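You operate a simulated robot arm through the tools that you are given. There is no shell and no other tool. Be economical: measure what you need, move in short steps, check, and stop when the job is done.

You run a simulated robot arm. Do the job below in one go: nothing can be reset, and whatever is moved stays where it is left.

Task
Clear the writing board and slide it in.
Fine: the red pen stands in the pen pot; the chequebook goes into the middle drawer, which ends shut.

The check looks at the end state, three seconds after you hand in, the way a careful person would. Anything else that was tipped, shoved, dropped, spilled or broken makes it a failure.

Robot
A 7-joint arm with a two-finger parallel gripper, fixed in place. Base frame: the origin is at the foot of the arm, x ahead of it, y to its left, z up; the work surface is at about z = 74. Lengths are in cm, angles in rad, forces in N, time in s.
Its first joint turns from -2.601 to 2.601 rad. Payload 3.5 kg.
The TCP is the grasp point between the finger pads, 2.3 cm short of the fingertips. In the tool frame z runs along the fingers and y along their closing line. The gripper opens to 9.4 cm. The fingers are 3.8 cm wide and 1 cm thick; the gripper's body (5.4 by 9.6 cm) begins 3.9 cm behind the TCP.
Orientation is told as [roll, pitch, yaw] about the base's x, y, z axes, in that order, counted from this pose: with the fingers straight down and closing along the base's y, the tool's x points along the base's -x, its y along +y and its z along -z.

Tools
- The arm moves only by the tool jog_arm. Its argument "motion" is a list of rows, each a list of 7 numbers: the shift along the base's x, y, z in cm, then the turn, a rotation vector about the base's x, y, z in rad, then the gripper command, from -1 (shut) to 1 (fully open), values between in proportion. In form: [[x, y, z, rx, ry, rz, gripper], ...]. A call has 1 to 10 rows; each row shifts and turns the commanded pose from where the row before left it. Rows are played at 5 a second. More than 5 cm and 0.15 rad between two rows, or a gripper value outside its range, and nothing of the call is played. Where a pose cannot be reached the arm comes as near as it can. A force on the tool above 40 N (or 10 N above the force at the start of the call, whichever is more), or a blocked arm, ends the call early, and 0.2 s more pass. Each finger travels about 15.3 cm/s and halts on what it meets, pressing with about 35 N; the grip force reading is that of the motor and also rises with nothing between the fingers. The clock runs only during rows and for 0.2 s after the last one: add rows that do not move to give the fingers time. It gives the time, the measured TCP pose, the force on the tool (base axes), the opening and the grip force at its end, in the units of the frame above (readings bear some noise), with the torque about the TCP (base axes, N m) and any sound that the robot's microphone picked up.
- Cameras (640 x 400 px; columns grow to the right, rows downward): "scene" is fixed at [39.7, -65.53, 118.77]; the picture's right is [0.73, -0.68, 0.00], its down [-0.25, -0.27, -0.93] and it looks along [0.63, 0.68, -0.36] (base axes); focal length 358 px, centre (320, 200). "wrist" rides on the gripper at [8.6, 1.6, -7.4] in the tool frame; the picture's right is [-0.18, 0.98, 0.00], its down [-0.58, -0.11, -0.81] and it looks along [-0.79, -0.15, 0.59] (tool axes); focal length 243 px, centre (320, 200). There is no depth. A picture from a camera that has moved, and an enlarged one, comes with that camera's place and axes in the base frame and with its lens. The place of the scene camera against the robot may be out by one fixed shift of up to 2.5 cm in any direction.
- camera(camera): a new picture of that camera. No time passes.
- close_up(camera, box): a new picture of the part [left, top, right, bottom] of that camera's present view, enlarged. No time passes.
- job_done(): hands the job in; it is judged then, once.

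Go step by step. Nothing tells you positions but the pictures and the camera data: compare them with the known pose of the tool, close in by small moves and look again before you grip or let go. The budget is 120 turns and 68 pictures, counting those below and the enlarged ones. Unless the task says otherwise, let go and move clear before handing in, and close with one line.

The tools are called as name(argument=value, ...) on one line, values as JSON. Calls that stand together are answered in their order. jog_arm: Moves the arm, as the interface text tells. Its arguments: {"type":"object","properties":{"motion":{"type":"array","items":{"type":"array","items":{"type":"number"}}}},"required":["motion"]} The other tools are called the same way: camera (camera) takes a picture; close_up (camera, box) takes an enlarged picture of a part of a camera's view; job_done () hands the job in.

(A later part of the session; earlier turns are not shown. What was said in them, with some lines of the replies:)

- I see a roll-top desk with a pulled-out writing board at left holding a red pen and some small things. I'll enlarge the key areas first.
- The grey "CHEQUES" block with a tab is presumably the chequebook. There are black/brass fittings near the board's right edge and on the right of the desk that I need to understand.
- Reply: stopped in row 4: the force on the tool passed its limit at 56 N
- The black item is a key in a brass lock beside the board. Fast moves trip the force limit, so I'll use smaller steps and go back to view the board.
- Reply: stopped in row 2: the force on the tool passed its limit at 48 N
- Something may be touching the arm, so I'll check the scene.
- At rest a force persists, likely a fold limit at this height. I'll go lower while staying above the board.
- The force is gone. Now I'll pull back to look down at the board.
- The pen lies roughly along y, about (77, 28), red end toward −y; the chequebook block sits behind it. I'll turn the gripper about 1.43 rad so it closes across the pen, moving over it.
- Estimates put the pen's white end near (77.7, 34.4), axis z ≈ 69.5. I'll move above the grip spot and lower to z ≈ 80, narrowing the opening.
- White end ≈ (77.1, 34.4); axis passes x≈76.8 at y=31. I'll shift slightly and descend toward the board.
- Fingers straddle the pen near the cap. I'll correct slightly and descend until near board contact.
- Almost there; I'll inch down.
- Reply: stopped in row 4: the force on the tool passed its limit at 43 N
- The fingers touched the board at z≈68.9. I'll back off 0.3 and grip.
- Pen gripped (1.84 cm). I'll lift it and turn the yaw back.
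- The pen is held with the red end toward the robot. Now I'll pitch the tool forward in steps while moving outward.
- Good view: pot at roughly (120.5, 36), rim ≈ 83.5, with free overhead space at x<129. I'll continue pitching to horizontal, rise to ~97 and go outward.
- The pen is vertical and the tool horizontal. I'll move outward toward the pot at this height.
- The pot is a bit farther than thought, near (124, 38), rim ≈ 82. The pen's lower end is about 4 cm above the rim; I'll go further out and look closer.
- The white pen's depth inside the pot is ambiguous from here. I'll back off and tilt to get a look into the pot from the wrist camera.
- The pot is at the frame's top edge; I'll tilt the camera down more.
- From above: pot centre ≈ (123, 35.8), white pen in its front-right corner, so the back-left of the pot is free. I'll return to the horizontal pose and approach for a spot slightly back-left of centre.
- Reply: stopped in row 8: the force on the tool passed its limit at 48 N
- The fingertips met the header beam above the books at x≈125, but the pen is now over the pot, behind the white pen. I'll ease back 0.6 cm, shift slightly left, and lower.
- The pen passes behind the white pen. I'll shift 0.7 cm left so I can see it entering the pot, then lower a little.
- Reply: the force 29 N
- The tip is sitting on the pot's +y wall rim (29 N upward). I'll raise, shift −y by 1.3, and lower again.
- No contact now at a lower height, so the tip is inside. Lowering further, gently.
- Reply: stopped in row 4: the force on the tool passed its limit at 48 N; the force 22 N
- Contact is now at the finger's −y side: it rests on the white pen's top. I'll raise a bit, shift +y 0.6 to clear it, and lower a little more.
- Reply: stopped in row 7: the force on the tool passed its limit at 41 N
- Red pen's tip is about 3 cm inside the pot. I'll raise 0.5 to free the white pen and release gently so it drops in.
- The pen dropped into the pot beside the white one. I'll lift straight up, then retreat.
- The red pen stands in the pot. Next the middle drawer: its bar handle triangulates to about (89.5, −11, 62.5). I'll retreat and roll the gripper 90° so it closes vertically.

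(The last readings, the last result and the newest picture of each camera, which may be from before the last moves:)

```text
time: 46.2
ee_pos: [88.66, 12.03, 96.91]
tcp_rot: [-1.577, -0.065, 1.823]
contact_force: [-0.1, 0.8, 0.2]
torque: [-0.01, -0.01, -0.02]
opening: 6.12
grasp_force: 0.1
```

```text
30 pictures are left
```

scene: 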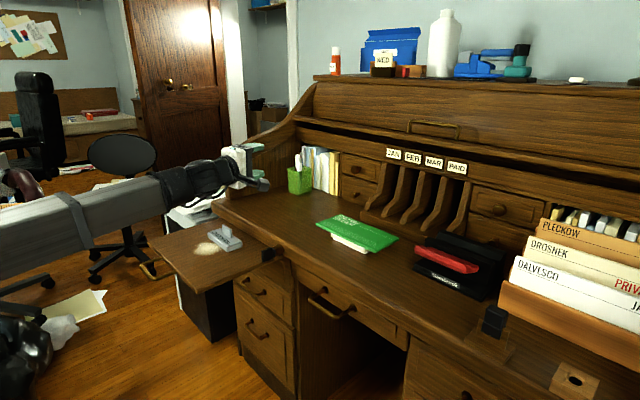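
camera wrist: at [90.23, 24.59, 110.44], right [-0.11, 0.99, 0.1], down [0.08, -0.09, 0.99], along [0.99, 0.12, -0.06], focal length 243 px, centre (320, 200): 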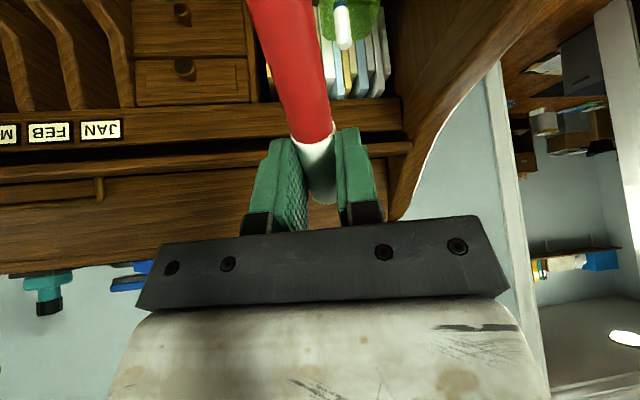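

Good. Now pulling back, straightening the yaw, and tilting the tool down 0.7 rad, toward a viewing spot in front of the drawer.

jog_arm(motion=[[-1, -1.5, 0, 0, 0.07, -0.025, 0.3], [-1.5, -2.5, -1, 0, 0.07, -0.025, 0.3], [-1.7, -2.5, -1.5, 0, 0.07, -0.025, 0.3], [-1.7, -2.5, -1.5, 0, 0.07, -0.025, 0.3], [-1.7, -2.5, -1.5, 0, 0.07, -0.025, 0.3], [-1.7, -2.5, -1.5, 0, 0.07, -0.025, 0.3], [-1.7, -2.5, -1.5, 0, 0.07, -0.025, 0.3], [-1.7, -2.5, -1.5, 0, 0.07, -0.025, 0.3], [-1.5, -2.5, -1.5, 0, 0.07, -0.025, 0.3], [-0.5, -1.5, -0.5, 0, 0.07, -0.025, 0.3]])

camera(camera="wrist")

```text
time: 48.4
ee_pos: [73.93, -11.13, 85.07]
tcp_rot: [-0.877, -0.129, 1.491]
contact_force: [-0.3, 0.5, -0.8]
torque: [0.02, 0.02, 0.01]
opening: 6.1
grasp_force: 0.1
```

```text
29 pictures are left
camera wrist: at [66.51, -19.55, 87.34], right [-0.6, 0.33, -0.73], down [-0.51, 0.54, 0.67], along [0.61, 0.77, -0.16], focal length 243 px, centre (320, 200)
```

wrist: 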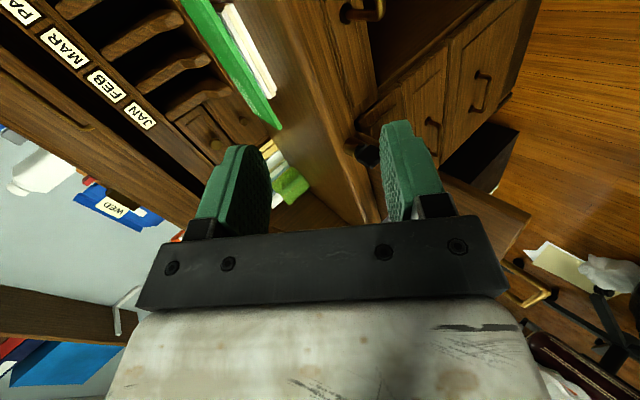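

The handle is at the frame's edge. I'll shift −y and lower to see it properly.

jog_arm(motion=[[-0.5, -1, -1, 0, 0, 0, 0.3], [-0.5, -2, -1.5, 0, 0, 0, 0.3], [-0.5, -2.5, -2, 0, 0, 0, 0.3], [-0.5, -2.5, -2, 0, 0, 0, 0.3], [-0.5, -2.5, -2, 0, 0, 0, 0.3], [-0.5, -2.5, -2, 0, 0, 0, 0.3], [0, -1.5, -1, 0, 0, 0, 0.3], [0, 0, 0, 0, 0, 0, 0.3]])

camera(camera="wrist")

```text
time: 50.2
ee_pos: [70.83, -25.52, 73.49]
tcp_rot: [-0.879, -0.13, 1.492]
contact_force: [0.5, -0.1, -0.4]
torque: [0.03, 0.02, 0.0]
opening: 6.1
grasp_force: 0.0
```

```text
28 pictures are left
camera wrist: at [63.49, -34.0, 75.81], right [-0.6, 0.33, -0.73], down [-0.51, 0.54, 0.67], along [0.61, 0.77, -0.16], focal length 243 px, centre (320, 200)
```

wrist: 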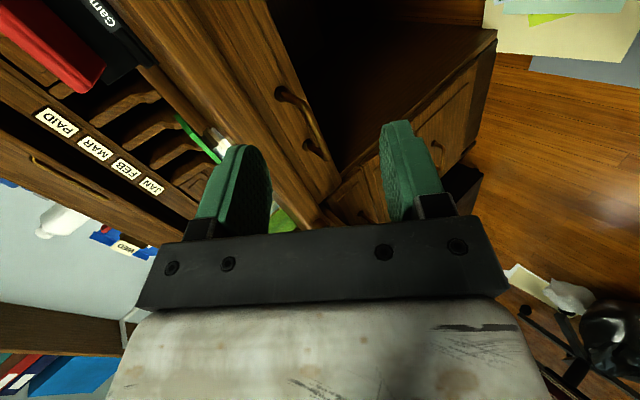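

close_up(camera="wrist", box=[240, 60, 368, 180])

```text
3.33 times, centred on (304, 120) of wrist
camera zoom: at [63.49, -34.0, 75.81], right [-0.6, 0.33, -0.73], down [-0.51, 0.54, 0.67], along [0.61, 0.77, -0.16], focal length 809 px, centre (373, 467)
```

zoom: 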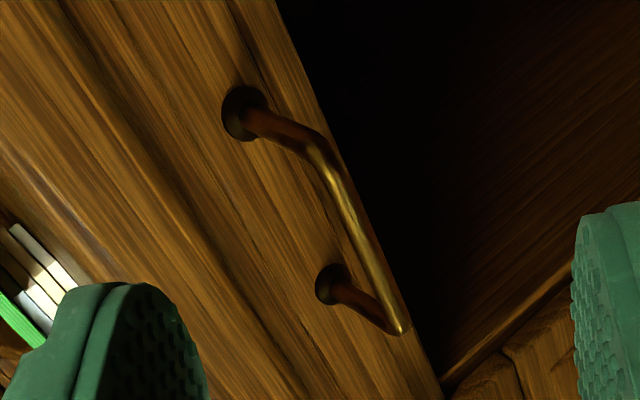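

Triangulation gives the bar at about (90.1, −12.6, 64.1), 5 cm in front of the drawer face. I'll trim the roll, flatten the tilt to about 0.4, narrow the fingers and move to a pre-grasp 8 cm short.

jog_arm(motion=[[0.5, 1, -0.5, -0.116, -0.003, 0.095, 0], [1, 1.5, -0.7, 0, -0.1, 0, -0.25], [1.5, 2, -0.8, 0, -0.1, 0, -0.25], [2, 2, -0.9, 0, -0.1, 0, -0.25], [2, 2, -0.9, 0, 0, 0, -0.25], [2, 2, -0.9, 0, 0, 0, -0.25], [1.5, 1.4, -0.9, 0, 0, 0, -0.25], [1, 0.8, -0.5, 0, 0, 0, -0.25], [0, 0, 0, 0, 0, 0, -0.25]])

camera(camera="wrist")

close_up(camera="scene", box=[240, 240, 400, 340])

```text
time: 52.2
ee_pos: [82.37, -12.77, 67.57]
tcp_rot: [-1.187, -0.009, 1.589]
contact_force: [-0.1, 0.4, 0.0]
torque: [-0.01, -0.01, 0.04]
opening: 3.51
grasp_force: 0.1
```

```text
26 pictures are left
camera wrist: at [75.13, -21.67, 68.64], right [-0.37, 0.18, -0.91], down [-0.72, 0.56, 0.41], along [0.59, 0.8, -0.08], focal length 243 px, centre (320, 200)
```

wrist: 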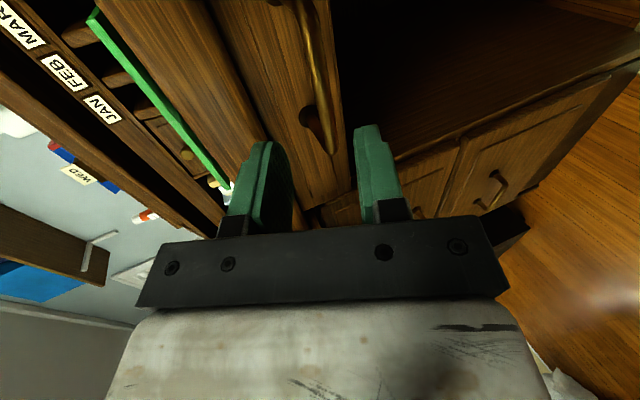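

```text
4.00 times, centred on (320, 290) of scene
camera zoom: at [39.7, -65.53, 118.77], right [0.73, -0.68, 0.0], down [-0.25, -0.27, -0.93], along [0.63, 0.68, -0.36], focal length 1431 px, centre (320, -160)
```

zoom: 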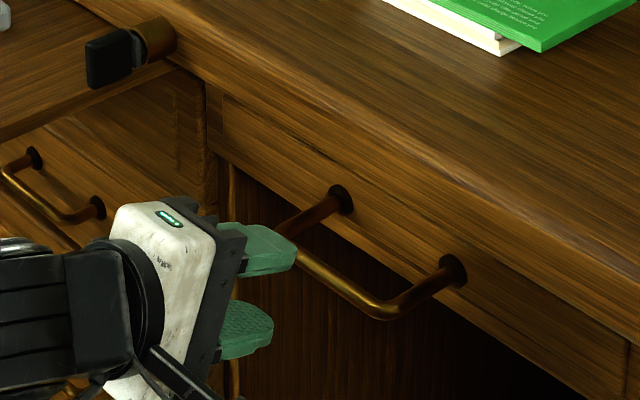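

The bar is aligned between the fingers. Advancing along the approach.

jog_arm(motion=[[1, 0, -0.45, 0, 0, 0, -0.25], [1.5, 0, -0.65, 0, 0, 0, -0.25], [1.5, 0.1, -0.65, 0, 0, 0, -0.25], [1.5, 0.1, -0.65, 0, 0, 0, -0.25], [1.3, 0, -0.6, 0, 0, 0, -0.25], [0.9, 0, -0.4, 0, 0, 0, -0.25], [0, 0, 0, 0, 0, 0, -0.25]])

camera(camera="wrist")

```text
time: 53.8
ee_pos: [90.04, -12.61, 64.01]
tcp_rot: [-1.186, -0.009, 1.59]
contact_force: [-0.2, -0.2, -0.4]
torque: [-0.01, -0.01, -0.02]
opening: 3.54
grasp_force: 0.0
```

```text
24 pictures are left
camera wrist: at [82.84, -21.46, 65.22], right [-0.37, 0.18, -0.91], down [-0.72, 0.56, 0.41], along [0.59, 0.8, -0.08], focal length 243 px, centre (320, 200)
```

wrist: 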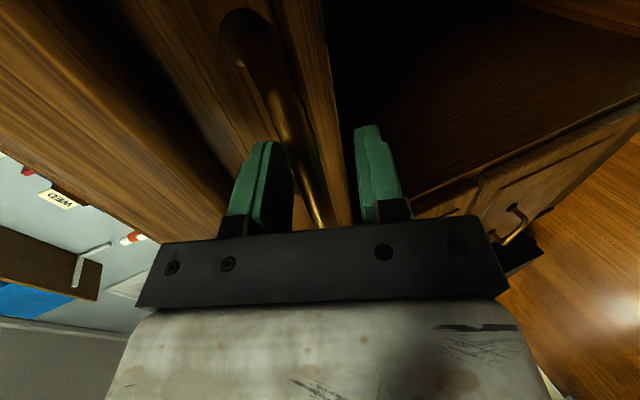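

The bar is between the fingers. I'll close and pull gently along −x.

jog_arm(motion=[[0, 0, 0, 0, 0, 0, -0.7], [0, 0, 0, 0, 0, 0, -1], [0, 0, 0, 0, 0, 0, -1], [0, 0, 0, 0, 0, 0, -1]])

jog_arm(motion=[[-0.5, 0, 0, 0, 0, 0, -1], [-1, 0, 0, 0, 0, 0, -1], [-1, 0, 0, 0, 0, 0, -1], [-1, 0, 0, 0, 0, 0, -1], [0, 0, 0, 0, 0, 0, -1]])

```text
time: 54.8
ee_pos: [90.04, -12.57, 64.17]
tcp_rot: [-1.188, -0.009, 1.589]
contact_force: [1.7, 1.8, 13.2]
torque: [0.91, 0.1, -0.65]
opening: 1.11
grasp_force: 45.0
```

```text
time: 56.0
ee_pos: [86.43, -12.75, 64.08]
tcp_rot: [-1.187, -0.009, 1.59]
contact_force: [-2.0, 0.7, 13.9]
torque: [0.77, 0.1, -1.32]
opening: 1.08
grasp_force: 44.9
```

The drawer slides. Pulling further out to about 18 cm total.

jog_arm(motion=[[-1, 0, 0, 0, 0, 0, -1], [-1.5, 0, 0, 0, 0, 0, -1], [-1.5, 0, 0, 0, 0, 0, -1], [-1.5, 0, 0, 0, 0, 0, -1], [-1.5, 0, 0, 0, 0, 0, -1], [-1.5, 0, 0, 0, 0, 0, -1], [-1.5, 0, 0, 0, 0, 0, -1], [-1.5, 0, 0, 0, 0, 0, -1], [-1.5, 0, 0, 0, 0, 0, -1], [-1, 0, 0, 0, 0, 0, -1]])

camera(camera="scene")

```text
time: 58.2
ee_pos: [72.56, -12.55, 64.23]
tcp_rot: [-1.188, -0.01, 1.589]
contact_force: [-0.4, -5.6, 18.1]
torque: [1.25, 0.13, -0.18]
opening: 1.09
grasp_force: 45.4
```

```text
23 pictures are left
```

scene: 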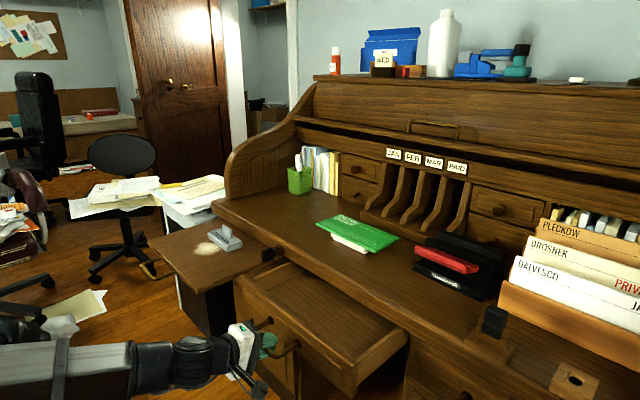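

The drawer is open and empty. I'll release, back off, and rise clear of it.

jog_arm(motion=[[0, 0, 0, 0, 0, 0, -0.3], [0, 0, 0, 0, 0, 0, -0.2], [-0.8, 0, 0.3, 0, 0, 0, -0.2], [-1.5, 0, 0.6, 0, 0, 0, -0.2], [-1.5, 0, 0.6, 0, 0, 0, -0.2], [-1.5, 0, 0.6, 0, 0, 0, -0.2], [-1, 0, 1.5, 0, 0, 0, -0.2], [0, 0, 2.5, 0, 0, 0, -0.2], [0, 0, 3, 0, 0.05, 0, -0.2], [0, 0, 3, 0, 0.1, 0, -0.2]])

```text
time: 60.4
ee_pos: [66.26, -12.61, 76.18]
tcp_rot: [-1.034, -0.009, 1.59]
contact_force: [-0.5, 0.3, -0.5]
torque: [-0.01, 0.02, -0.01]
opening: 3.75
grasp_force: 0.0
```

Now rising and rotating to tool-down, moving towards the chequebook.

jog_arm(motion=[[0, 1, 2, 0, 0.103, 0, 0], [0.5, 2, 2, 0, 0.103, 0, 0.3], [1, 3, 2, 0, 0.103, 0, 0.3], [1.5, 3.5, 2, 0, 0.103, 0, 0.3], [1.5, 4, 2, 0, 0.103, 0, 0.3], [2, 4, 2, 0, 0.103, 0, 0.3], [2, 4, 2, 0, 0.103, 0, 0.3], [2, 4, 1, 0, 0.103, 0, 0.3], [2, 4, 0, 0, 0.103, 0, 0.3], [1, 2, 0, 0, 0.103, 0, 0.3]])

camera(camera="wrist")

```text
time: 62.6
ee_pos: [79.72, 18.91, 90.98]
tcp_rot: [-0.006, -0.021, 1.568]
contact_force: [-0.2, 0.4, -0.4]
torque: [0.02, -0.07, 0.01]
opening: 6.08
grasp_force: 0.0
```

```text
22 pictures are left
camera wrist: at [78.28, 10.03, 98.32], right [-0.98, 0.18, 0.0], down [0.11, 0.56, 0.82], along [0.15, 0.8, -0.57], focal length 243 px, centre (320, 200)
```

wrist: 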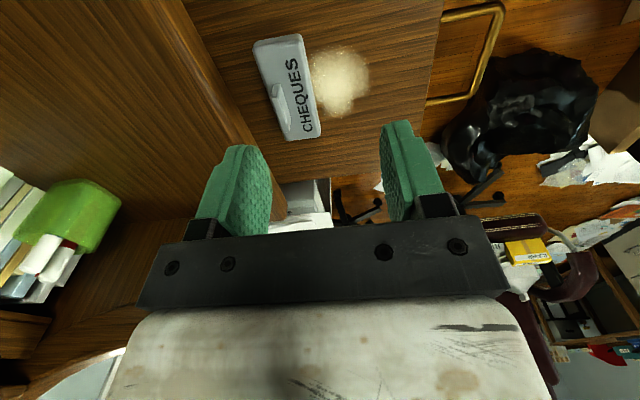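

close_up(camera="wrist", box=[230, 20, 358, 150])

```text
3.08 times, centred on (294, 85) of wrist
camera zoom: at [78.28, 10.03, 98.32], right [-0.98, 0.18, 0.0], down [0.11, 0.56, 0.82], along [0.15, 0.8, -0.57], focal length 746 px, centre (400, 554)
```

zoom: 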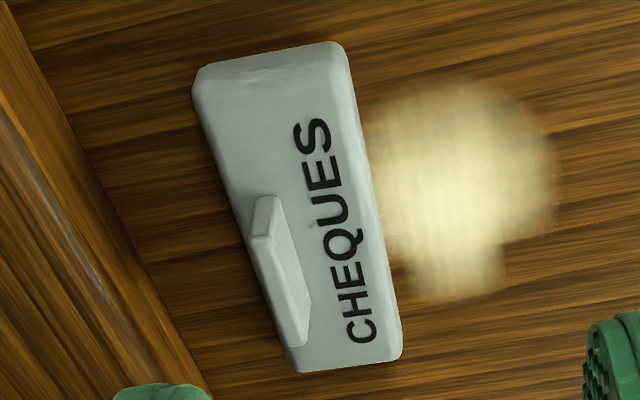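

The chequebook: body ≈ x 82–88, y 19.5–32.3, with a tab at about (85.9, 26.4), top z ≈ 74. I'll move above the tab.

jog_arm(motion=[[0.8, 1, -0.5, 0, 0, 0, 0], [1.5, 2, -1.5, 0, 0, 0, -0.15], [1.7, 2, -2, 0, 0, 0, -0.15], [1.5, 1.8, -2, 0, 0, 0, -0.15], [0.7, 0.7, -2, 0, 0, 0, -0.15], [0, 0, -1.5, 0, 0, 0, -0.15], [0, 0, -1, 0, 0, 0, -0.15], [0, 0, 0, 0, 0, 0, -0.15]])

camera(camera="wrist")

close_up(camera="scene", box=[170, 190, 298, 270])

```text
time: 64.4
ee_pos: [85.85, 26.37, 80.57]
tcp_rot: [-0.007, -0.021, 1.571]
contact_force: [-0.3, 0.1, 0.1]
torque: [-0.03, 0.0, -0.02]
opening: 3.97
grasp_force: 0.1
```

```text
20 pictures are left
camera wrist: at [84.44, 17.55, 87.9], right [-0.98, 0.18, 0.0], down [0.1, 0.56, 0.82], along [0.15, 0.8, -0.57], focal length 243 px, centre (320, 200)
```

wrist: 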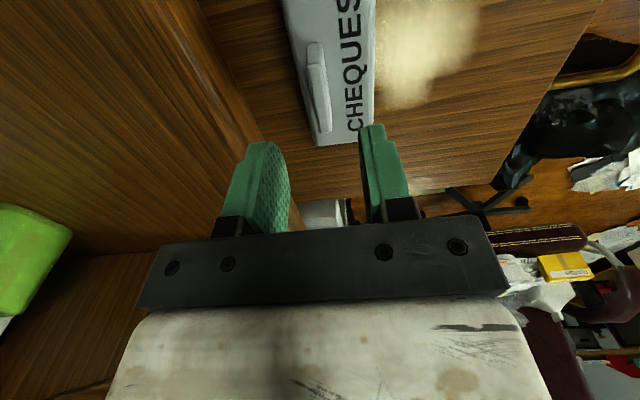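

```text
5.00 times, centred on (234, 230) of scene
camera zoom: at [39.7, -65.53, 118.77], right [0.73, -0.68, 0.0], down [-0.25, -0.27, -0.93], along [0.63, 0.68, -0.36], focal length 1788 px, centre (750, 50)
```

zoom: 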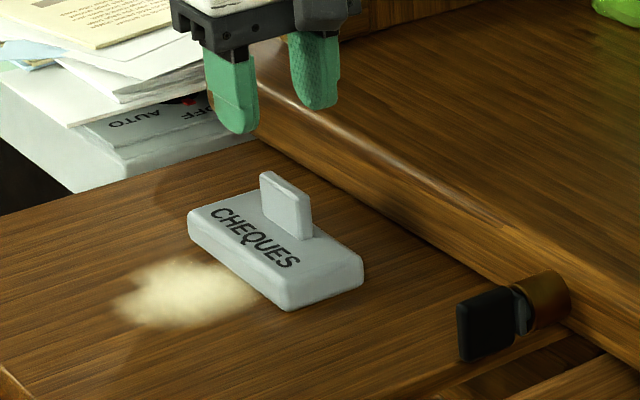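

The tab is centred between the fingers. Descending to straddle it.

jog_arm(motion=[[0.1, 0, -1, 0, 0, 0, -0.15], [0, 0, -1.5, 0, 0, 0, -0.15], [0, 0, -1.5, 0, 0, 0, -0.15], [0, 0, -1, 0, 0, 0, -0.15], [0, 0, -0.6, 0, 0, 0, -0.15], [0, 0, -0.3, 0, 0, 0, -0.15], [0, 0, 0, 0, 0, 0, -0.15]])

close_up(camera="scene", box=[170, 190, 298, 270])

```text
time: 66.0
ee_pos: [86.03, 26.42, 74.76]
tcp_rot: [-0.006, -0.022, 1.571]
contact_force: [-0.1, -0.7, 0.2]
torque: [-0.04, -0.04, 0.0]
opening: 4.01
grasp_force: 0.0
```

```text
5.00 times, centred on (234, 230) of scene
camera zoom: at [39.7, -65.53, 118.77], right [0.73, -0.68, 0.0], down [-0.25, -0.27, -0.93], along [0.63, 0.68, -0.36], focal length 1788 px, centre (750, 50)
```

zoom: 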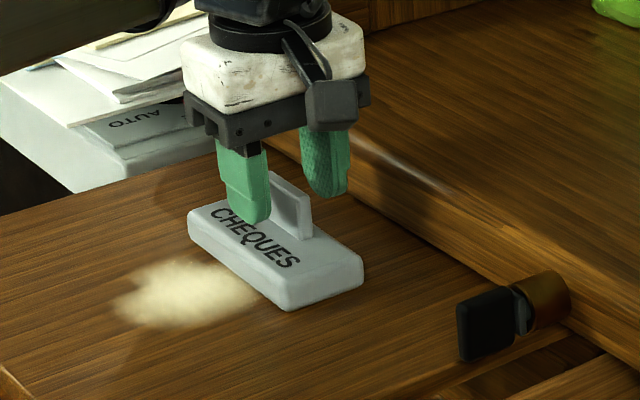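

Fingers straddle the tab. Gripping and lifting slightly.

jog_arm(motion=[[0, 0, 0, 0, 0, 0, -0.6], [0, 0, 0, 0, 0, 0, -1], [0, 0, 0, 0, 0, 0, -1], [0, 0, 0, 0, 0, 0, -1], [0, 0, 0.5, 0, 0, 0, -1], [0, 0, 1, 0, 0, 0, -1], [0, 0, 1.5, 0, 0, 0, -1], [0, 0, 0, 0, 0, 0, -1]])

close_up(camera="scene", box=[170, 190, 298, 270])

```text
time: 67.8
ee_pos: [86.24, 26.31, 77.76]
tcp_rot: [-0.007, -0.02, 1.572]
contact_force: [-0.4, -0.8, -0.6]
torque: [-0.04, 0.01, 0.01]
opening: 0.91
grasp_force: 35.0
```

```text
5.00 times, centred on (234, 230) of scene
camera zoom: at [39.7, -65.53, 118.77], right [0.73, -0.68, 0.0], down [-0.25, -0.27, -0.93], along [0.63, 0.68, -0.36], focal length 1788 px, centre (750, 50)
```

zoom: 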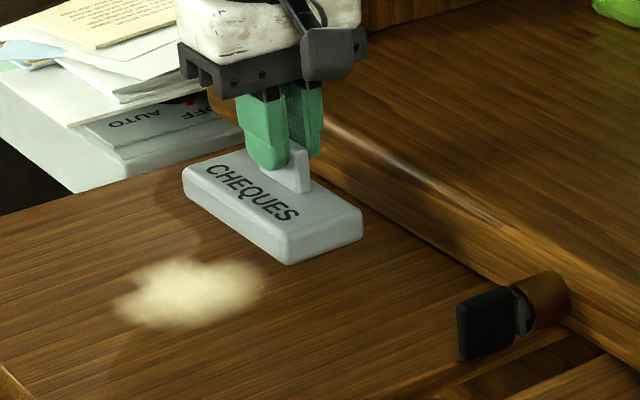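

Lifted. Carrying it up and over to above the drawer.

jog_arm(motion=[[0, 0, 1.5, 0, 0, 0, -1], [0, -1, 2, 0, 0, 0, -1], [-0.2, -2.5, 2, 0, 0, 0, -1], [-0.3, -4, 1.5, 0, 0, 0, -1], [-0.3, -4.5, 0.5, 0, 0, 0, -1], [-0.3, -4.5, 0, 0, 0, 0, -1], [-0.3, -4.5, 0, 0, 0, 0, -1], [-0.3, -4.5, 0, 0, 0, 0, -1], [-0.3, -4.5, 0, 0, 0, 0, -1], [0, -3, 0, 0, 0, 0, -1]])

jog_arm(motion=[[0, -2.5, 0, 0, 0, 0, -1], [0, -2, 0, 0, 0, 0, -1], [0, -1, 0, 0, 0, 0, -1], [0, 0, 0, 0, 0, 0, -1]])

camera(camera="wrist")

close_up(camera="scene", box=[220, 220, 428, 350])

```text
time: 70.0
ee_pos: [83.94, -6.43, 85.29]
tcp_rot: [-0.008, -0.021, 1.572]
contact_force: [0.2, 0.0, -0.5]
torque: [0.01, 0.01, -0.02]
opening: 0.94
grasp_force: 34.7
```

```text
time: 71.0
ee_pos: [84.02, -12.08, 85.18]
tcp_rot: [-0.006, -0.022, 1.57]
contact_force: [0.5, 0.5, -0.6]
torque: [-0.02, -0.03, 0.02]
opening: 0.93
grasp_force: 35.4
```

```text
16 pictures are left
camera wrist: at [82.47, -20.95, 92.46], right [-0.98, 0.18, 0.0], down [0.1, 0.56, 0.82], along [0.15, 0.8, -0.57], focal length 243 px, centre (320, 200)
```

wrist: 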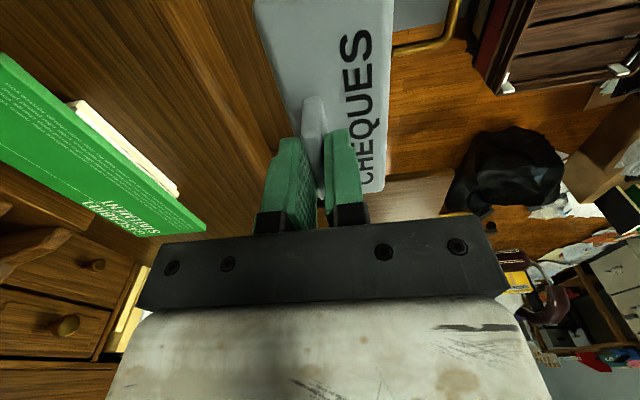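

```text
3.08 times, centred on (324, 285) of scene
camera zoom: at [39.7, -65.53, 118.77], right [0.73, -0.68, 0.0], down [-0.25, -0.27, -0.93], along [0.63, 0.68, -0.36], focal length 1100 px, centre (308, -62)
```

zoom: 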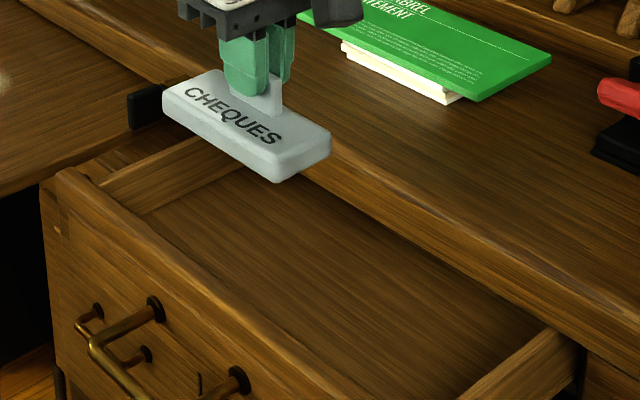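

The drawer interior is clear beneath. I'll nudge +0.5 in x and lower toward the floor.

jog_arm(motion=[[0.3, 0, -1, 0, 0, 0, -1], [0.2, 0, -2, 0, 0, 0, -1], [0, 0, -2.5, 0, 0, 0, -1], [0, 0, -2.5, 0, 0, 0, -1], [0, 0, -2.5, 0, 0, 0, -1], [0, 0, -2, 0, 0, 0, -1], [0, 0, -1, 0, 0, 0, -1], [0, 0, 0, 0, 0, 0, -1]])

close_up(camera="scene", box=[220, 220, 428, 350])

```text
time: 72.8
ee_pos: [84.56, -12.17, 71.86]
tcp_rot: [-0.006, -0.023, 1.571]
contact_force: [0.5, -0.5, -0.9]
torque: [0.02, 0.03, 0.04]
opening: 0.92
grasp_force: 34.7
```

```text
3.08 times, centred on (324, 285) of scene
camera zoom: at [39.7, -65.53, 118.77], right [0.73, -0.68, 0.0], down [-0.25, -0.27, -0.93], along [0.63, 0.68, -0.36], focal length 1100 px, centre (308, -62)
```

zoom: 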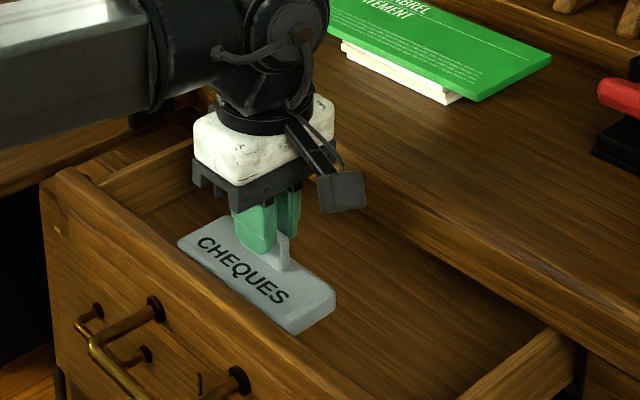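

It's entering the drawer cleanly. Lowering slowly to contact.

jog_arm(motion=[[0, 0, -0.8, 0, 0, 0, -1], [0, 0, -0.8, 0, 0, 0, -1], [0, 0, -0.7, 0, 0, 0, -1], [0, 0, -0.6, 0, 0, 0, -1], [0, 0, -0.4, 0, 0, 0, -1], [0, 0, -0.4, 0, 0, 0, -1], [0, 0, -0.4, 0, 0, 0, -1], [0, 0, -0.4, 0, 0, 0, -1]])

```text
time: 74.4
ee_pos: [84.65, -12.1, 67.98]
tcp_rot: [-0.009, -0.021, 1.575]
contact_force: [-0.9, 0.4, 14.3]
torque: [-0.21, 0.06, 0.07]
opening: 0.9
grasp_force: 34.5
stopped in row 8: the force on the tool passed its limit at 47 N (the readings are from after the stop); the commanded pose is now the measured one
```

Floor contact at the expected height. Release and lift out.

jog_arm(motion=[[0, 0, 0.1, 0, 0, 0, -0.5], [0, 0, 0, 0, 0, 0, -0.5], [0, 0, 0, 0, 0, 0, -0.5], [0, 0, 0.5, 0, 0, 0, -0.5], [0, 0, 1.5, 0, 0, 0, -0.5], [0, 0, 2.5, 0, 0, 0, -0.5], [0, 0, 3, 0, 0, 0, -0.5], [0, 0, 3, 0, 0, 0, -0.5], [0, 0, 3, 0, 0, 0, -0.5], [0, 0, 1.5, 0, 0, 0, -0.5]])

camera(camera="scene")

```text
time: 76.6
ee_pos: [84.56, -12.17, 82.89]
tcp_rot: [-0.009, -0.02, 1.571]
contact_force: [0.2, -0.1, -0.4]
torque: [-0.03, 0.01, 0.0]
opening: 2.36
grasp_force: 0.1
```

```text
13 pictures are left
```

scene: 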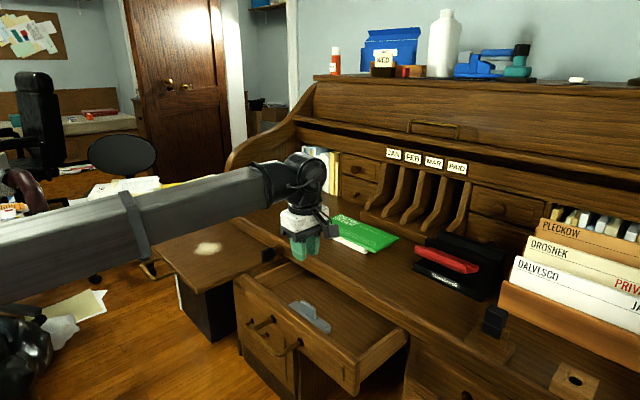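

The chequebook lies in the drawer. Next I'll go back in front of the drawer, tilting the tool as before, to regrip the handle and push it shut.

jog_arm(motion=[[-1, 0, 0.5, 0, -0.117, 0, -0.3], [-2, 0, 0, 0, -0.117, 0, -0.25], [-2.2, -0.1, 0, 0, -0.117, 0, -0.25], [-2.2, -0.1, 0, 0, -0.117, 0, -0.25], [-2.2, -0.1, 0, 0, -0.117, 0, -0.25], [-2.2, -0.1, 0, 0, -0.117, 0, -0.25], [-2.2, 0, 0, 0, -0.117, 0, -0.25], [-2.2, 0, -1, 0, -0.117, 0, -0.25], [-2.2, 0, -1.5, 0, -0.117, 0, -0.25], [-1.3, 0, -1.5, 0, -0.117, 0, -0.25]])

jog_arm(motion=[[0, 0, -1, 0, 0, 0, -0.25], [0, 0, -2.5, 0, 0, 0, -0.25], [0, 0, -2.5, 0, 0, 0, -0.25], [0, 0, -2.5, 0, 0, 0, -0.25], [0, 0, -2.5, 0, 0, 0, -0.25], [0, 0, -1.2, 0, 0, 0, -0.25], [0, 0, 0, 0, 0, 0, -0.25]])

camera(camera="wrist")

```text
time: 78.8
ee_pos: [64.8, -12.58, 79.44]
tcp_rot: [-1.18, -0.008, 1.589]
contact_force: [0.4, 0.2, 0.0]
torque: [-0.01, -0.02, 0.03]
opening: 3.52
grasp_force: 0.1
```

```text
time: 80.4
ee_pos: [65.03, -12.51, 67.28]
tcp_rot: [-1.179, -0.006, 1.59]
contact_force: [0.0, 0.0, -0.9]
torque: [-0.01, 0.03, 0.0]
opening: 3.46
grasp_force: 0.0
```

```text
12 pictures are left
camera wrist: at [57.73, -21.34, 68.55], right [-0.38, 0.18, -0.91], down [-0.71, 0.57, 0.41], along [0.59, 0.8, -0.08], focal length 243 px, centre (320, 200)
```

wrist: 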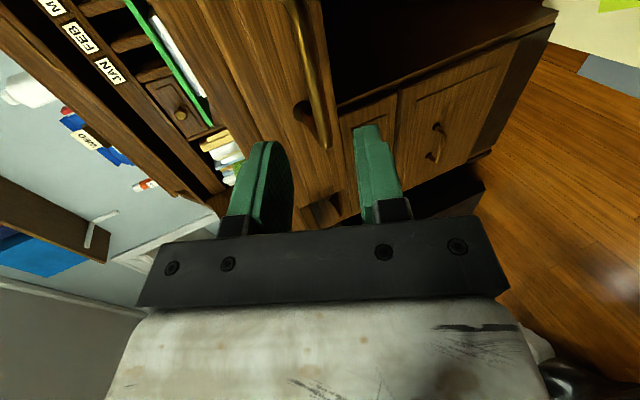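

Same alignment as before, so the drawer hasn't moved. Advancing and gripping the bar.

jog_arm(motion=[[1, 0, -0.4, 0, 0, 0, -0.25], [1.5, 0, -0.6, 0, 0, 0, -0.25], [1.5, 0, -0.6, 0, 0, 0, -0.25], [1.5, 0, -0.6, 0, 0, 0, -0.25], [1.3, 0, -0.6, 0, 0, 0, -0.25], [0.7, 0, -0.3, 0, 0, 0, -0.25], [0, 0, 0, 0, 0, 0, -0.7], [0, 0, 0, 0, 0, 0, -1], [0, 0, 0, 0, 0, 0, -1], [0, 0, 0, 0, 0, 0, -1]])

```text
time: 82.3
ee_pos: [72.31, -12.56, 64.36]
tcp_rot: [-1.181, -0.011, 1.587]
contact_force: [0.9, -0.7, 7.8]
torque: [0.17, 0.03, -0.02]
opening: 1.06
grasp_force: 45.3
stopped in row 9: the force on the tool passed its limit at 43 N (the readings are from after the stop); the commanded pose is now the measured one
```

Gripped (1.06 cm). Pushing the drawer in.

jog_arm(motion=[[0.5, 0, 0, 0, 0, 0, -1], [1.2, 0, 0, 0, 0, 0, -1], [2, 0, 0, 0, 0, 0, -1], [2, 0, 0, 0, 0, 0, -1], [2, 0, 0, 0, 0, 0, -1], [2, 0, 0, 0, 0, 0, -1], [2, 0, 0, 0, 0, 0, -1], [2, 0, 0, 0, 0, 0, -1], [1.5, 0, 0, 0, 0, 0, -1], [1, 0, 0, 0, 0, 0, -1]])

jog_arm(motion=[[0.6, 0, 0, 0, 0, 0, -1], [0.4, 0, 0, 0, 0, 0, -1], [0.3, 0, 0, 0, 0, 0, -1], [0.3, 0, 0, 0, 0, 0, -1], [0.3, 0, 0, 0, 0, 0, -1]])

```text
time: 84.5
ee_pos: [88.64, -12.52, 64.29]
tcp_rot: [-1.184, -0.011, 1.589]
contact_force: [1.4, 1.6, 27.1]
torque: [0.44, 0.02, -0.03]
opening: 1.08
grasp_force: 44.9
```

```text
time: 85.3
ee_pos: [89.41, -12.66, 64.32]
tcp_rot: [-1.179, -0.01, 1.588]
contact_force: [-10.0, 0.6, 6.2]
torque: [0.37, -0.01, -0.15]
opening: 1.06
grasp_force: 45.1
stopped in row 4: the force on the tool passed its limit at 42 N (the readings are from after the stop); the commanded pose is now the measured one
```

Nearly shut; I'll push once more to its stop.

jog_arm(motion=[[0.3, 0, 0, 0, 0, 0, -1], [0.3, 0, 0, 0, 0, 0, -1], [0.3, 0, 0, 0, 0, 0, -1], [0.2, 0, 0, 0, 0, 0, -1]])

close_up(camera="scene", box=[230, 240, 422, 360])

```text
time: 85.8
ee_pos: [89.36, -12.5, 64.31]
tcp_rot: [-1.175, -0.013, 1.588]
contact_force: [-9.6, 0.6, 4.3]
torque: [0.15, -0.05, -0.21]
opening: 1.09
grasp_force: 45.0
stopped in row 2: the force on the tool passed its limit at 44 N (the readings are from after the stop); the commanded pose is now the measured one
```

```text
3.33 times, centred on (326, 300) of scene
camera zoom: at [39.7, -65.53, 118.77], right [0.73, -0.68, 0.0], down [-0.25, -0.27, -0.93], along [0.63, 0.68, -0.36], focal length 1192 px, centre (300, -133)
```

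zoom: 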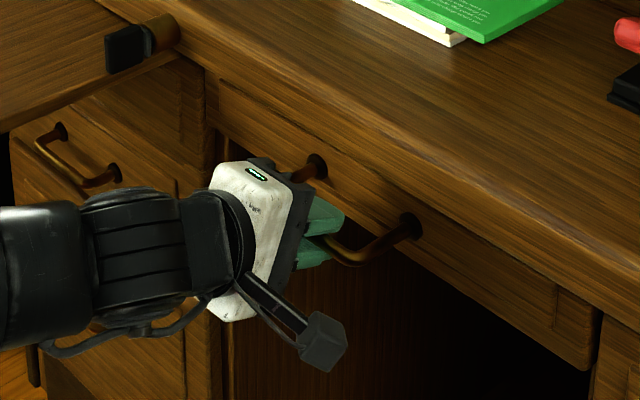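

The drawer is shut against its stop (handle pixels match the start). I'll release, back off and rise.

jog_arm(motion=[[0, 0, 0, 0, 0, 0, -0.3], [0, 0, 0, 0, 0, 0, -0.2], [-0.8, 0, 0.3, 0, 0, 0, -0.2], [-1.5, 0, 0.6, 0, 0, 0, -0.2], [-2, 0, 0.8, 0, 0, 0, -0.2], [-2, 0, 0.8, 0, 0, 0, -0.2], [-2, 0, 1.5, 0, 0, 0, -0.2], [-2, 0, 3, 0, 0, 0, -0.2], [-2, 0.5, 4, 0, 0, 0, -0.2], [-2, 2, 4, 0, 0.05, 0, -0.2]])

jog_arm(motion=[[-1.5, 3, 3, 0, 0.05, 0, -0.2], [-1.5, 4, 2, 0, 0.05, 0, -0.2], [-1.5, 4, 1, 0, 0.05, 0, -0.2], [-1.5, 4.5, 0, 0, 0.05, 0, -0.2], [-1.5, 4.5, 0, 0, 0.05, 0, -0.2], [-1.5, 4.5, 0, 0, 0.05, 0, -0.2], [-1.5, 4.5, 0, 0, 0, 0, -0.2], [-1.5, 4, 0, 0, 0, 0, -0.2], [-1.5, 3, 0, 0, 0, 0, -0.2], [-1, 1, 0, 0, 0, 0, -0.2]])

camera(camera="scene")

```text
time: 88.0
ee_pos: [75.03, -10.03, 79.37]
tcp_rot: [-1.124, -0.015, 1.588]
contact_force: [-0.4, -0.4, -0.4]
torque: [-0.01, 0.01, 0.01]
opening: 3.73
grasp_force: 0.1
```

```text
time: 90.2
ee_pos: [60.76, 27.08, 85.26]
tcp_rot: [-0.83, -0.016, 1.583]
contact_force: [0.4, 0.0, -0.6]
torque: [0.0, 0.0, -0.02]
opening: 3.78
grasp_force: 0.1
```

```text
10 pictures are left
```

scene: 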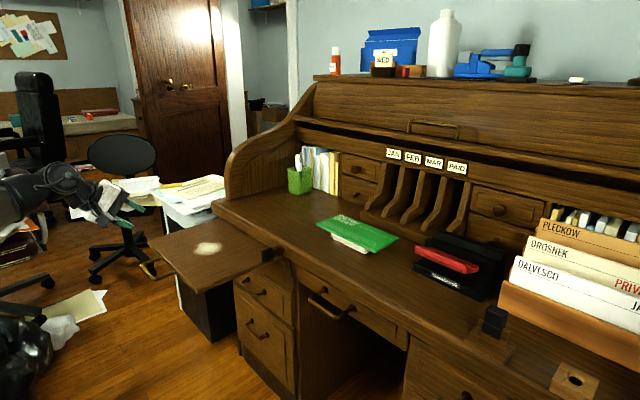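

The drawer is shut and things look undisturbed. The board's bar handle is estimated at (61.8, 27.1, 67.9); I'll move to a pre-grasp 7 cm short of it.

jog_arm(motion=[[-0.5, 0, -1, 0, 0, 0, -0.25], [-0.8, 0, -2, 0, 0, 0, -0.25], [-0.8, 0, -2.2, 0, 0, 0, -0.25], [-0.8, 0, -2.2, 0, 0, 0, -0.25], [-0.8, 0, -2.2, 0, 0, 0, -0.25], [-0.5, 0, -1.8, 0, 0, 0, -0.25], [0, 0, -0.8, 0, 0, 0, -0.25], [0, 0, 0, 0, 0, 0, -0.25]])

camera(camera="wrist")

```text
time: 92.0
ee_pos: [56.46, 26.98, 73.19]
tcp_rot: [-0.827, -0.017, 1.584]
contact_force: [-0.3, 0.3, 0.5]
torque: [0.02, 0.02, 0.02]
opening: 3.52
grasp_force: 0.0
```

```text
9 pictures are left
camera wrist: at [50.09, 18.15, 76.85], right [-0.67, 0.19, -0.72], down [-0.53, 0.56, 0.64], along [0.53, 0.8, -0.28], focal length 243 px, centre (320, 200)
```

wrist: 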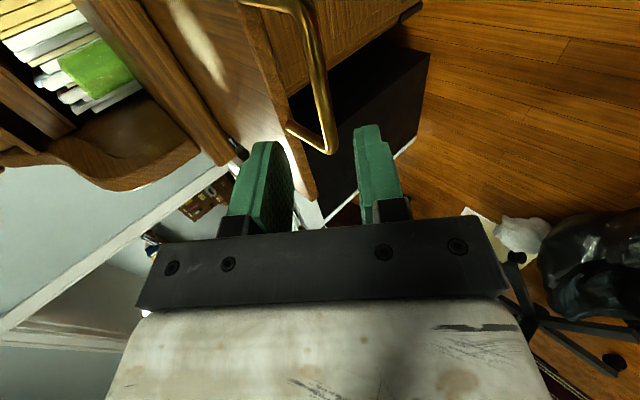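

The bar is well centred between the fingers. Advancing and gripping.

jog_arm(motion=[[0.7, 0, -0.6, 0, 0, 0, -0.25], [1.1, 0, -1, 0, 0, 0, -0.25], [1.1, 0, -1, 0, 0, 0, -0.25], [1.1, 0, -1, 0, 0, 0, -0.25], [1, 0, -0.9, 0, 0, 0, -0.25], [0.6, 0, -0.5, 0, 0, 0, -0.25], [0, 0, 0, 0, 0, 0, -0.6], [0, 0, 0, 0, 0, 0, -0.8], [0, 0, 0, 0, 0, 0, -1], [0, 0, 0, 0, 0, 0, -1]])

camera(camera="wrist")

```text
time: 94.2
ee_pos: [62.11, 26.98, 67.97]
tcp_rot: [-0.824, -0.017, 1.582]
contact_force: [-3.4, -1.3, -35.3]
torque: [0.89, -0.04, -0.62]
opening: 1.07
grasp_force: 44.9
```

```text
8 pictures are left
camera wrist: at [55.73, 18.14, 71.75], right [-0.67, 0.19, -0.72], down [-0.52, 0.56, 0.64], along [0.53, 0.8, -0.28], focal length 243 px, centre (320, 200)
```

wrist: 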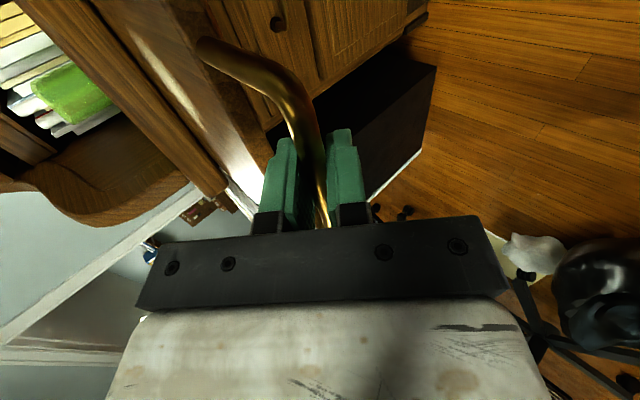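

Gripped, with a vertical bind of 35 N; I'll relax it by lowering 0.3 and start pushing in.

jog_arm(motion=[[0, 0, -0.15, 0, 0, 0, -1], [0, 0, -0.15, 0, 0, 0, -1], [0, 0, 0, 0, 0, 0, -1]])

jog_arm(motion=[[0.4, 0, 0, 0, 0, 0, -1], [0.8, 0, 0, 0, 0, 0, -1], [1, 0, 0, 0, 0, 0, -1], [1, 0, 0, 0, 0, 0, -1], [0.5, 0, 0, 0, 0, 0, -1], [0, 0, 0, 0, 0, 0, -1]])

```text
time: 95.0
ee_pos: [62.06, 27.05, 68.16]
tcp_rot: [-0.833, -0.019, 1.587]
contact_force: [2.1, -5.1, 29.6]
torque: [0.57, -0.02, -1.47]
opening: 1.1
grasp_force: 45.1
```

```text
time: 95.5
ee_pos: [62.54, 26.99, 67.92]
tcp_rot: [-0.833, -0.021, 1.584]
contact_force: [1.5, -3.0, 9.3]
torque: [0.3, 0.02, -0.91]
opening: 1.09
grasp_force: 44.7
stopped in row 2: the force on the tool passed its limit at 41 N (the readings are from after the stop); the commanded pose is now the measured one
```

jog_arm(motion=[[0.3, 0, 0, 0, 0, 0, -1], [0.5, 0, 0, 0, 0, 0, -1], [0.7, 0, 0, 0, 0, 0, -1], [0.8, 0, 0, 0, 0, 0, -1], [0.8, 0, 0, 0, 0, 0, -1], [0.5, 0, 0, 0, 0, 0, -1], [0, 0, 0, 0, 0, 0, -1]])

```text
time: 97.1
ee_pos: [66.22, 26.91, 67.95]
tcp_rot: [-0.832, -0.019, 1.586]
contact_force: [-1.4, -6.2, 12.6]
torque: [1.12, -0.01, -0.77]
opening: 1.06
grasp_force: 45.1
```

The board slides in. Continuing smoothly.

jog_arm(motion=[[0.5, 0, 0, 0, 0, 0, -1], [1, 0, 0, 0, 0, 0, -1], [1.5, 0, 0, 0, 0, 0, -1], [1.5, 0, 0, 0, 0, 0, -1], [1.5, 0, 0, 0, 0, 0, -1], [1.5, 0, 0, 0, 0, 0, -1], [1.5, 0, 0, 0, 0, 0, -1], [1, 0, 0, 0, 0, 0, -1], [0.5, 0, 0, 0, 0, 0, -1], [0, 0, 0, 0, 0, 0, -1]])

close_up(camera="scene", box=[160, 190, 320, 290])

```text
time: 99.3
ee_pos: [76.7, 26.99, 68.05]
tcp_rot: [-0.834, -0.019, 1.586]
contact_force: [-1.6, -14.6, 27.7]
torque: [1.11, -0.03, -0.84]
opening: 1.07
grasp_force: 44.8
```

```text
4.00 times, centred on (240, 240) of scene
camera zoom: at [39.7, -65.53, 118.77], right [0.73, -0.68, 0.0], down [-0.25, -0.27, -0.93], along [0.63, 0.68, -0.36], focal length 1431 px, centre (640, 40)
```

zoom: 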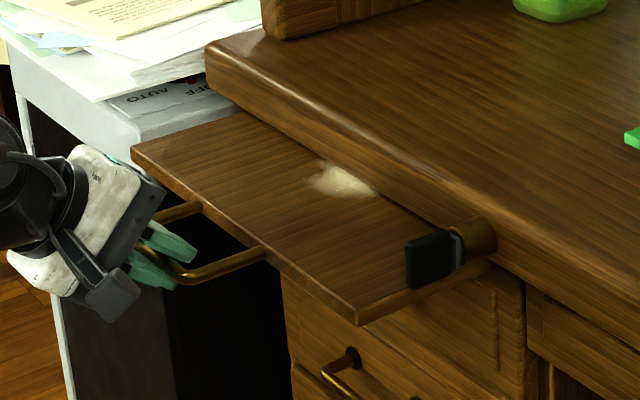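

Half in, and clear of the key so far. Continuing toward its stop.

jog_arm(motion=[[0.4, 0, 0, 0, 0, 0, -1], [0.8, 0, 0, 0, 0, 0, -1], [1, 0, 0, 0, 0, 0, -1], [1, 0, 0, 0, 0, 0, -1], [1, 0, 0, 0, 0, 0, -1], [1, 0, 0, 0, 0, 0, -1], [0.8, 0, 0, 0, 0, 0, -1], [0.6, 0, 0, 0, 0, 0, -1], [0.5, 0, 0, 0, 0, 0, -1], [0, 0, 0, 0, 0, 0, -1]])

close_up(camera="scene", box=[160, 190, 320, 290])

```text
time: 101.5
ee_pos: [83.74, 27.05, 68.08]
tcp_rot: [-0.832, -0.021, 1.587]
contact_force: [-1.2, -13.4, 13.9]
torque: [0.44, 0.06, -1.42]
opening: 1.1
grasp_force: 45.3
```

```text
4.00 times, centred on (240, 240) of scene
camera zoom: at [39.7, -65.53, 118.77], right [0.73, -0.68, 0.0], down [-0.25, -0.27, -0.93], along [0.63, 0.68, -0.36], focal length 1431 px, centre (640, 40)
```

zoom: 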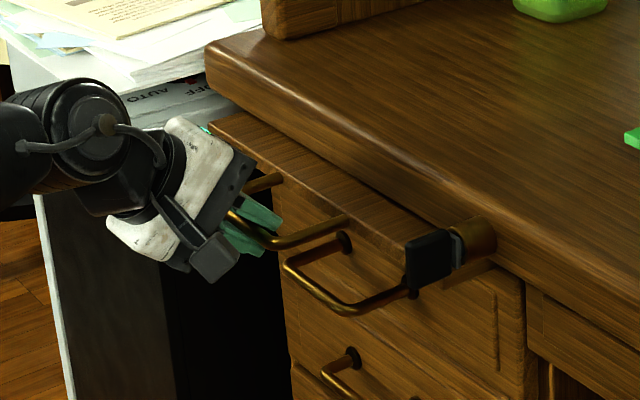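

About 3 cm still shows. Pushing slowly to the stop.

jog_arm(motion=[[0.3, 0, 0, 0, 0, 0, -1], [0.5, 0, 0, 0, 0, 0, -1], [0.5, 0, 0, 0, 0, 0, -1], [0.5, 0, 0, 0, 0, 0, -1], [0.4, 0, 0, 0, 0, 0, -1], [0.4, 0, 0, 0, 0, 0, -1], [0.4, 0, 0, 0, 0, 0, -1], [0.4, 0, 0, 0, 0, 0, -1], [0.3, 0, 0, 0, 0, 0, -1]])

close_up(camera="scene", box=[160, 190, 320, 290])

```text
time: 103.5
ee_pos: [87.38, 26.83, 68.06]
tcp_rot: [-0.83, -0.018, 1.586]
contact_force: [-3.4, -9.5, 11.4]
torque: [1.15, -0.01, -0.63]
opening: 1.08
grasp_force: 45.3
```

```text
4.00 times, centred on (240, 240) of scene
camera zoom: at [39.7, -65.53, 118.77], right [0.73, -0.68, 0.0], down [-0.25, -0.27, -0.93], along [0.63, 0.68, -0.36], focal length 1431 px, centre (640, 40)
```

zoom: 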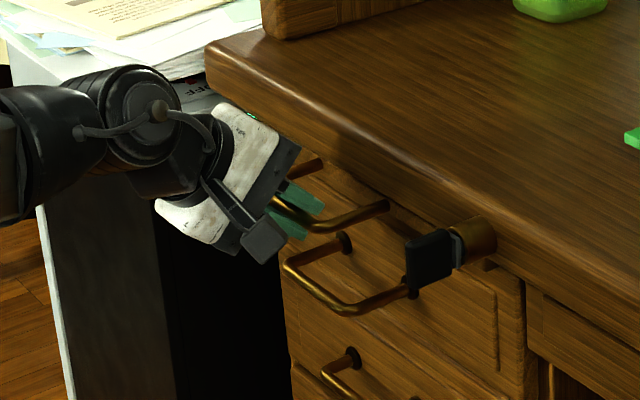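

Almost flush. Inching on until it stops.

jog_arm(motion=[[0.3, 0, 0, 0, 0, 0, -1], [0.3, 0, 0, 0, 0, 0, -1], [0.3, 0, 0, 0, 0, 0, -1], [0.3, 0, 0, 0, 0, 0, -1], [0.3, 0, 0, 0, 0, 0, -1], [0.3, 0, 0, 0, 0, 0, -1], [0.3, 0, 0, 0, 0, 0, -1]])

```text
time: 105.1
ee_pos: [89.61, 27.06, 68.11]
tcp_rot: [-0.831, -0.019, 1.586]
contact_force: [-2.4, -5.9, 14.2]
torque: [0.87, 0.02, -1.02]
opening: 1.07
grasp_force: 44.3
```

jog_arm(motion=[[0.25, 0, 0, 0, 0, 0, -1], [0.25, 0, 0, 0, 0, 0, -1], [0.25, 0, 0, 0, 0, 0, -1], [0.25, 0, 0, 0, 0, 0, -1]])

close_up(camera="scene", box=[200, 200, 328, 280])

```text
time: 105.9
ee_pos: [89.81, 26.96, 68.13]
tcp_rot: [-0.827, -0.022, 1.585]
contact_force: [-10.5, 1.3, 10.9]
torque: [-0.03, -0.07, -1.07]
opening: 1.03
grasp_force: 45.2
stopped in row 4: the force on the tool passed its limit at 43 N (the readings are from after the stop); the commanded pose is now the measured one
```

```text
5.00 times, centred on (264, 240) of scene
camera zoom: at [39.7, -65.53, 118.77], right [0.73, -0.68, 0.0], down [-0.25, -0.27, -0.93], along [0.63, 0.68, -0.36], focal length 1788 px, centre (600, 0)
```

zoom: 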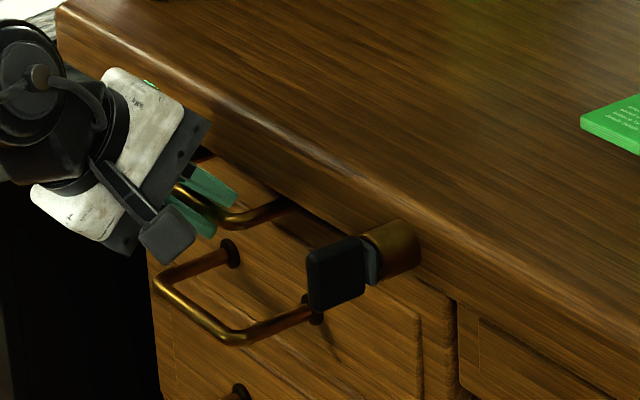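

The board stopped with its bar at x≈89.8, matching the closed drawer's handle standoff, so it's fully in. Releasing and backing off.

jog_arm(motion=[[0, 0, 0, 0, 0, 0, -0.4], [0, 0, 0, 0, 0, 0, -0.2], [0, 0, 0, 0, 0, 0, -0.2], [-0.6, 0, 0.5, 0, 0, 0, -0.2], [-1.1, 0, 1, 0, 0, 0, -0.2], [-1.5, 0, 1.3, 0, 0, 0, -0.2], [-2, 0, 1.5, 0, 0, 0, -0.2], [-2.5, 0, 1.5, 0, 0, 0, -0.2], [-2.5, 0, 2, 0, 0, 0, -0.2], [-2.5, 0, 2, 0, 0, 0, -0.2]])

jog_arm(motion=[[-2.5, 0, 2, 0, 0, 0, -0.2], [-2, 0, 2.5, 0, 0, 0, -0.2], [-2, 0, 2.5, 0, 0, 0, -0.2], [-1, 0, 1.5, 0, 0, 0, -0.2], [0, 0, 0, 0, 0, 0, -0.2]])

camera(camera="scene")

close_up(camera="scene", box=[200, 200, 392, 320])

```text
time: 108.1
ee_pos: [77.17, 26.92, 77.8]
tcp_rot: [-0.827, -0.019, 1.586]
contact_force: [0.1, -0.2, 0.0]
torque: [0.0, -0.02, -0.01]
opening: 3.75
grasp_force: 0.1
```

```text
time: 109.3
ee_pos: [69.66, 26.82, 86.33]
tcp_rot: [-0.825, -0.02, 1.585]
contact_force: [-0.4, 0.3, -0.4]
torque: [0.02, 0.01, -0.02]
opening: 3.75
grasp_force: 0.0
```

```text
3 pictures are left
```

scene: 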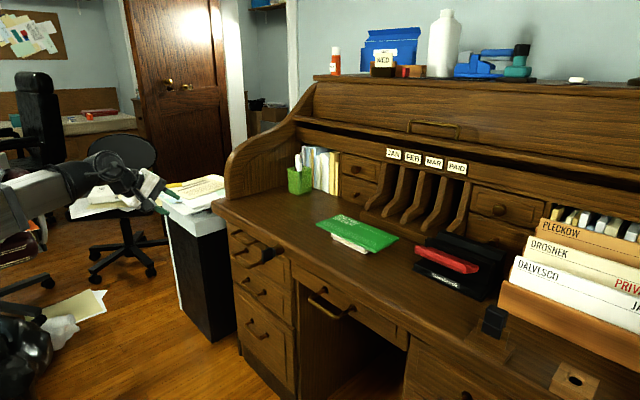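

```text
3.33 times, centred on (296, 260) of scene
camera zoom: at [39.7, -65.53, 118.77], right [0.73, -0.68, 0.0], down [-0.25, -0.27, -0.93], along [0.63, 0.68, -0.36], focal length 1192 px, centre (400, 0)
```

zoom: 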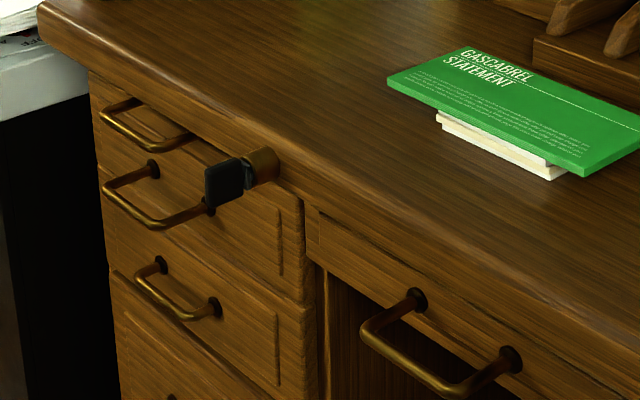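

Everything is as asked: the red pen is in the pot, the middle drawer is shut with the chequebook inside, and the board is in. The arm is clear, so I'm handing in.

job_done()

```text
The job is handed in.
```

The board is cleared and slid fully in, the red pen stands in the pen pot, and the chequebook is in the shut middle drawer. I took "middle drawer" to mean the wide one over the knee space; the left pedestal also has three drawers. While lowering the red pen, the gripper pressed briefly on the white pen already in the pot, which still stands.
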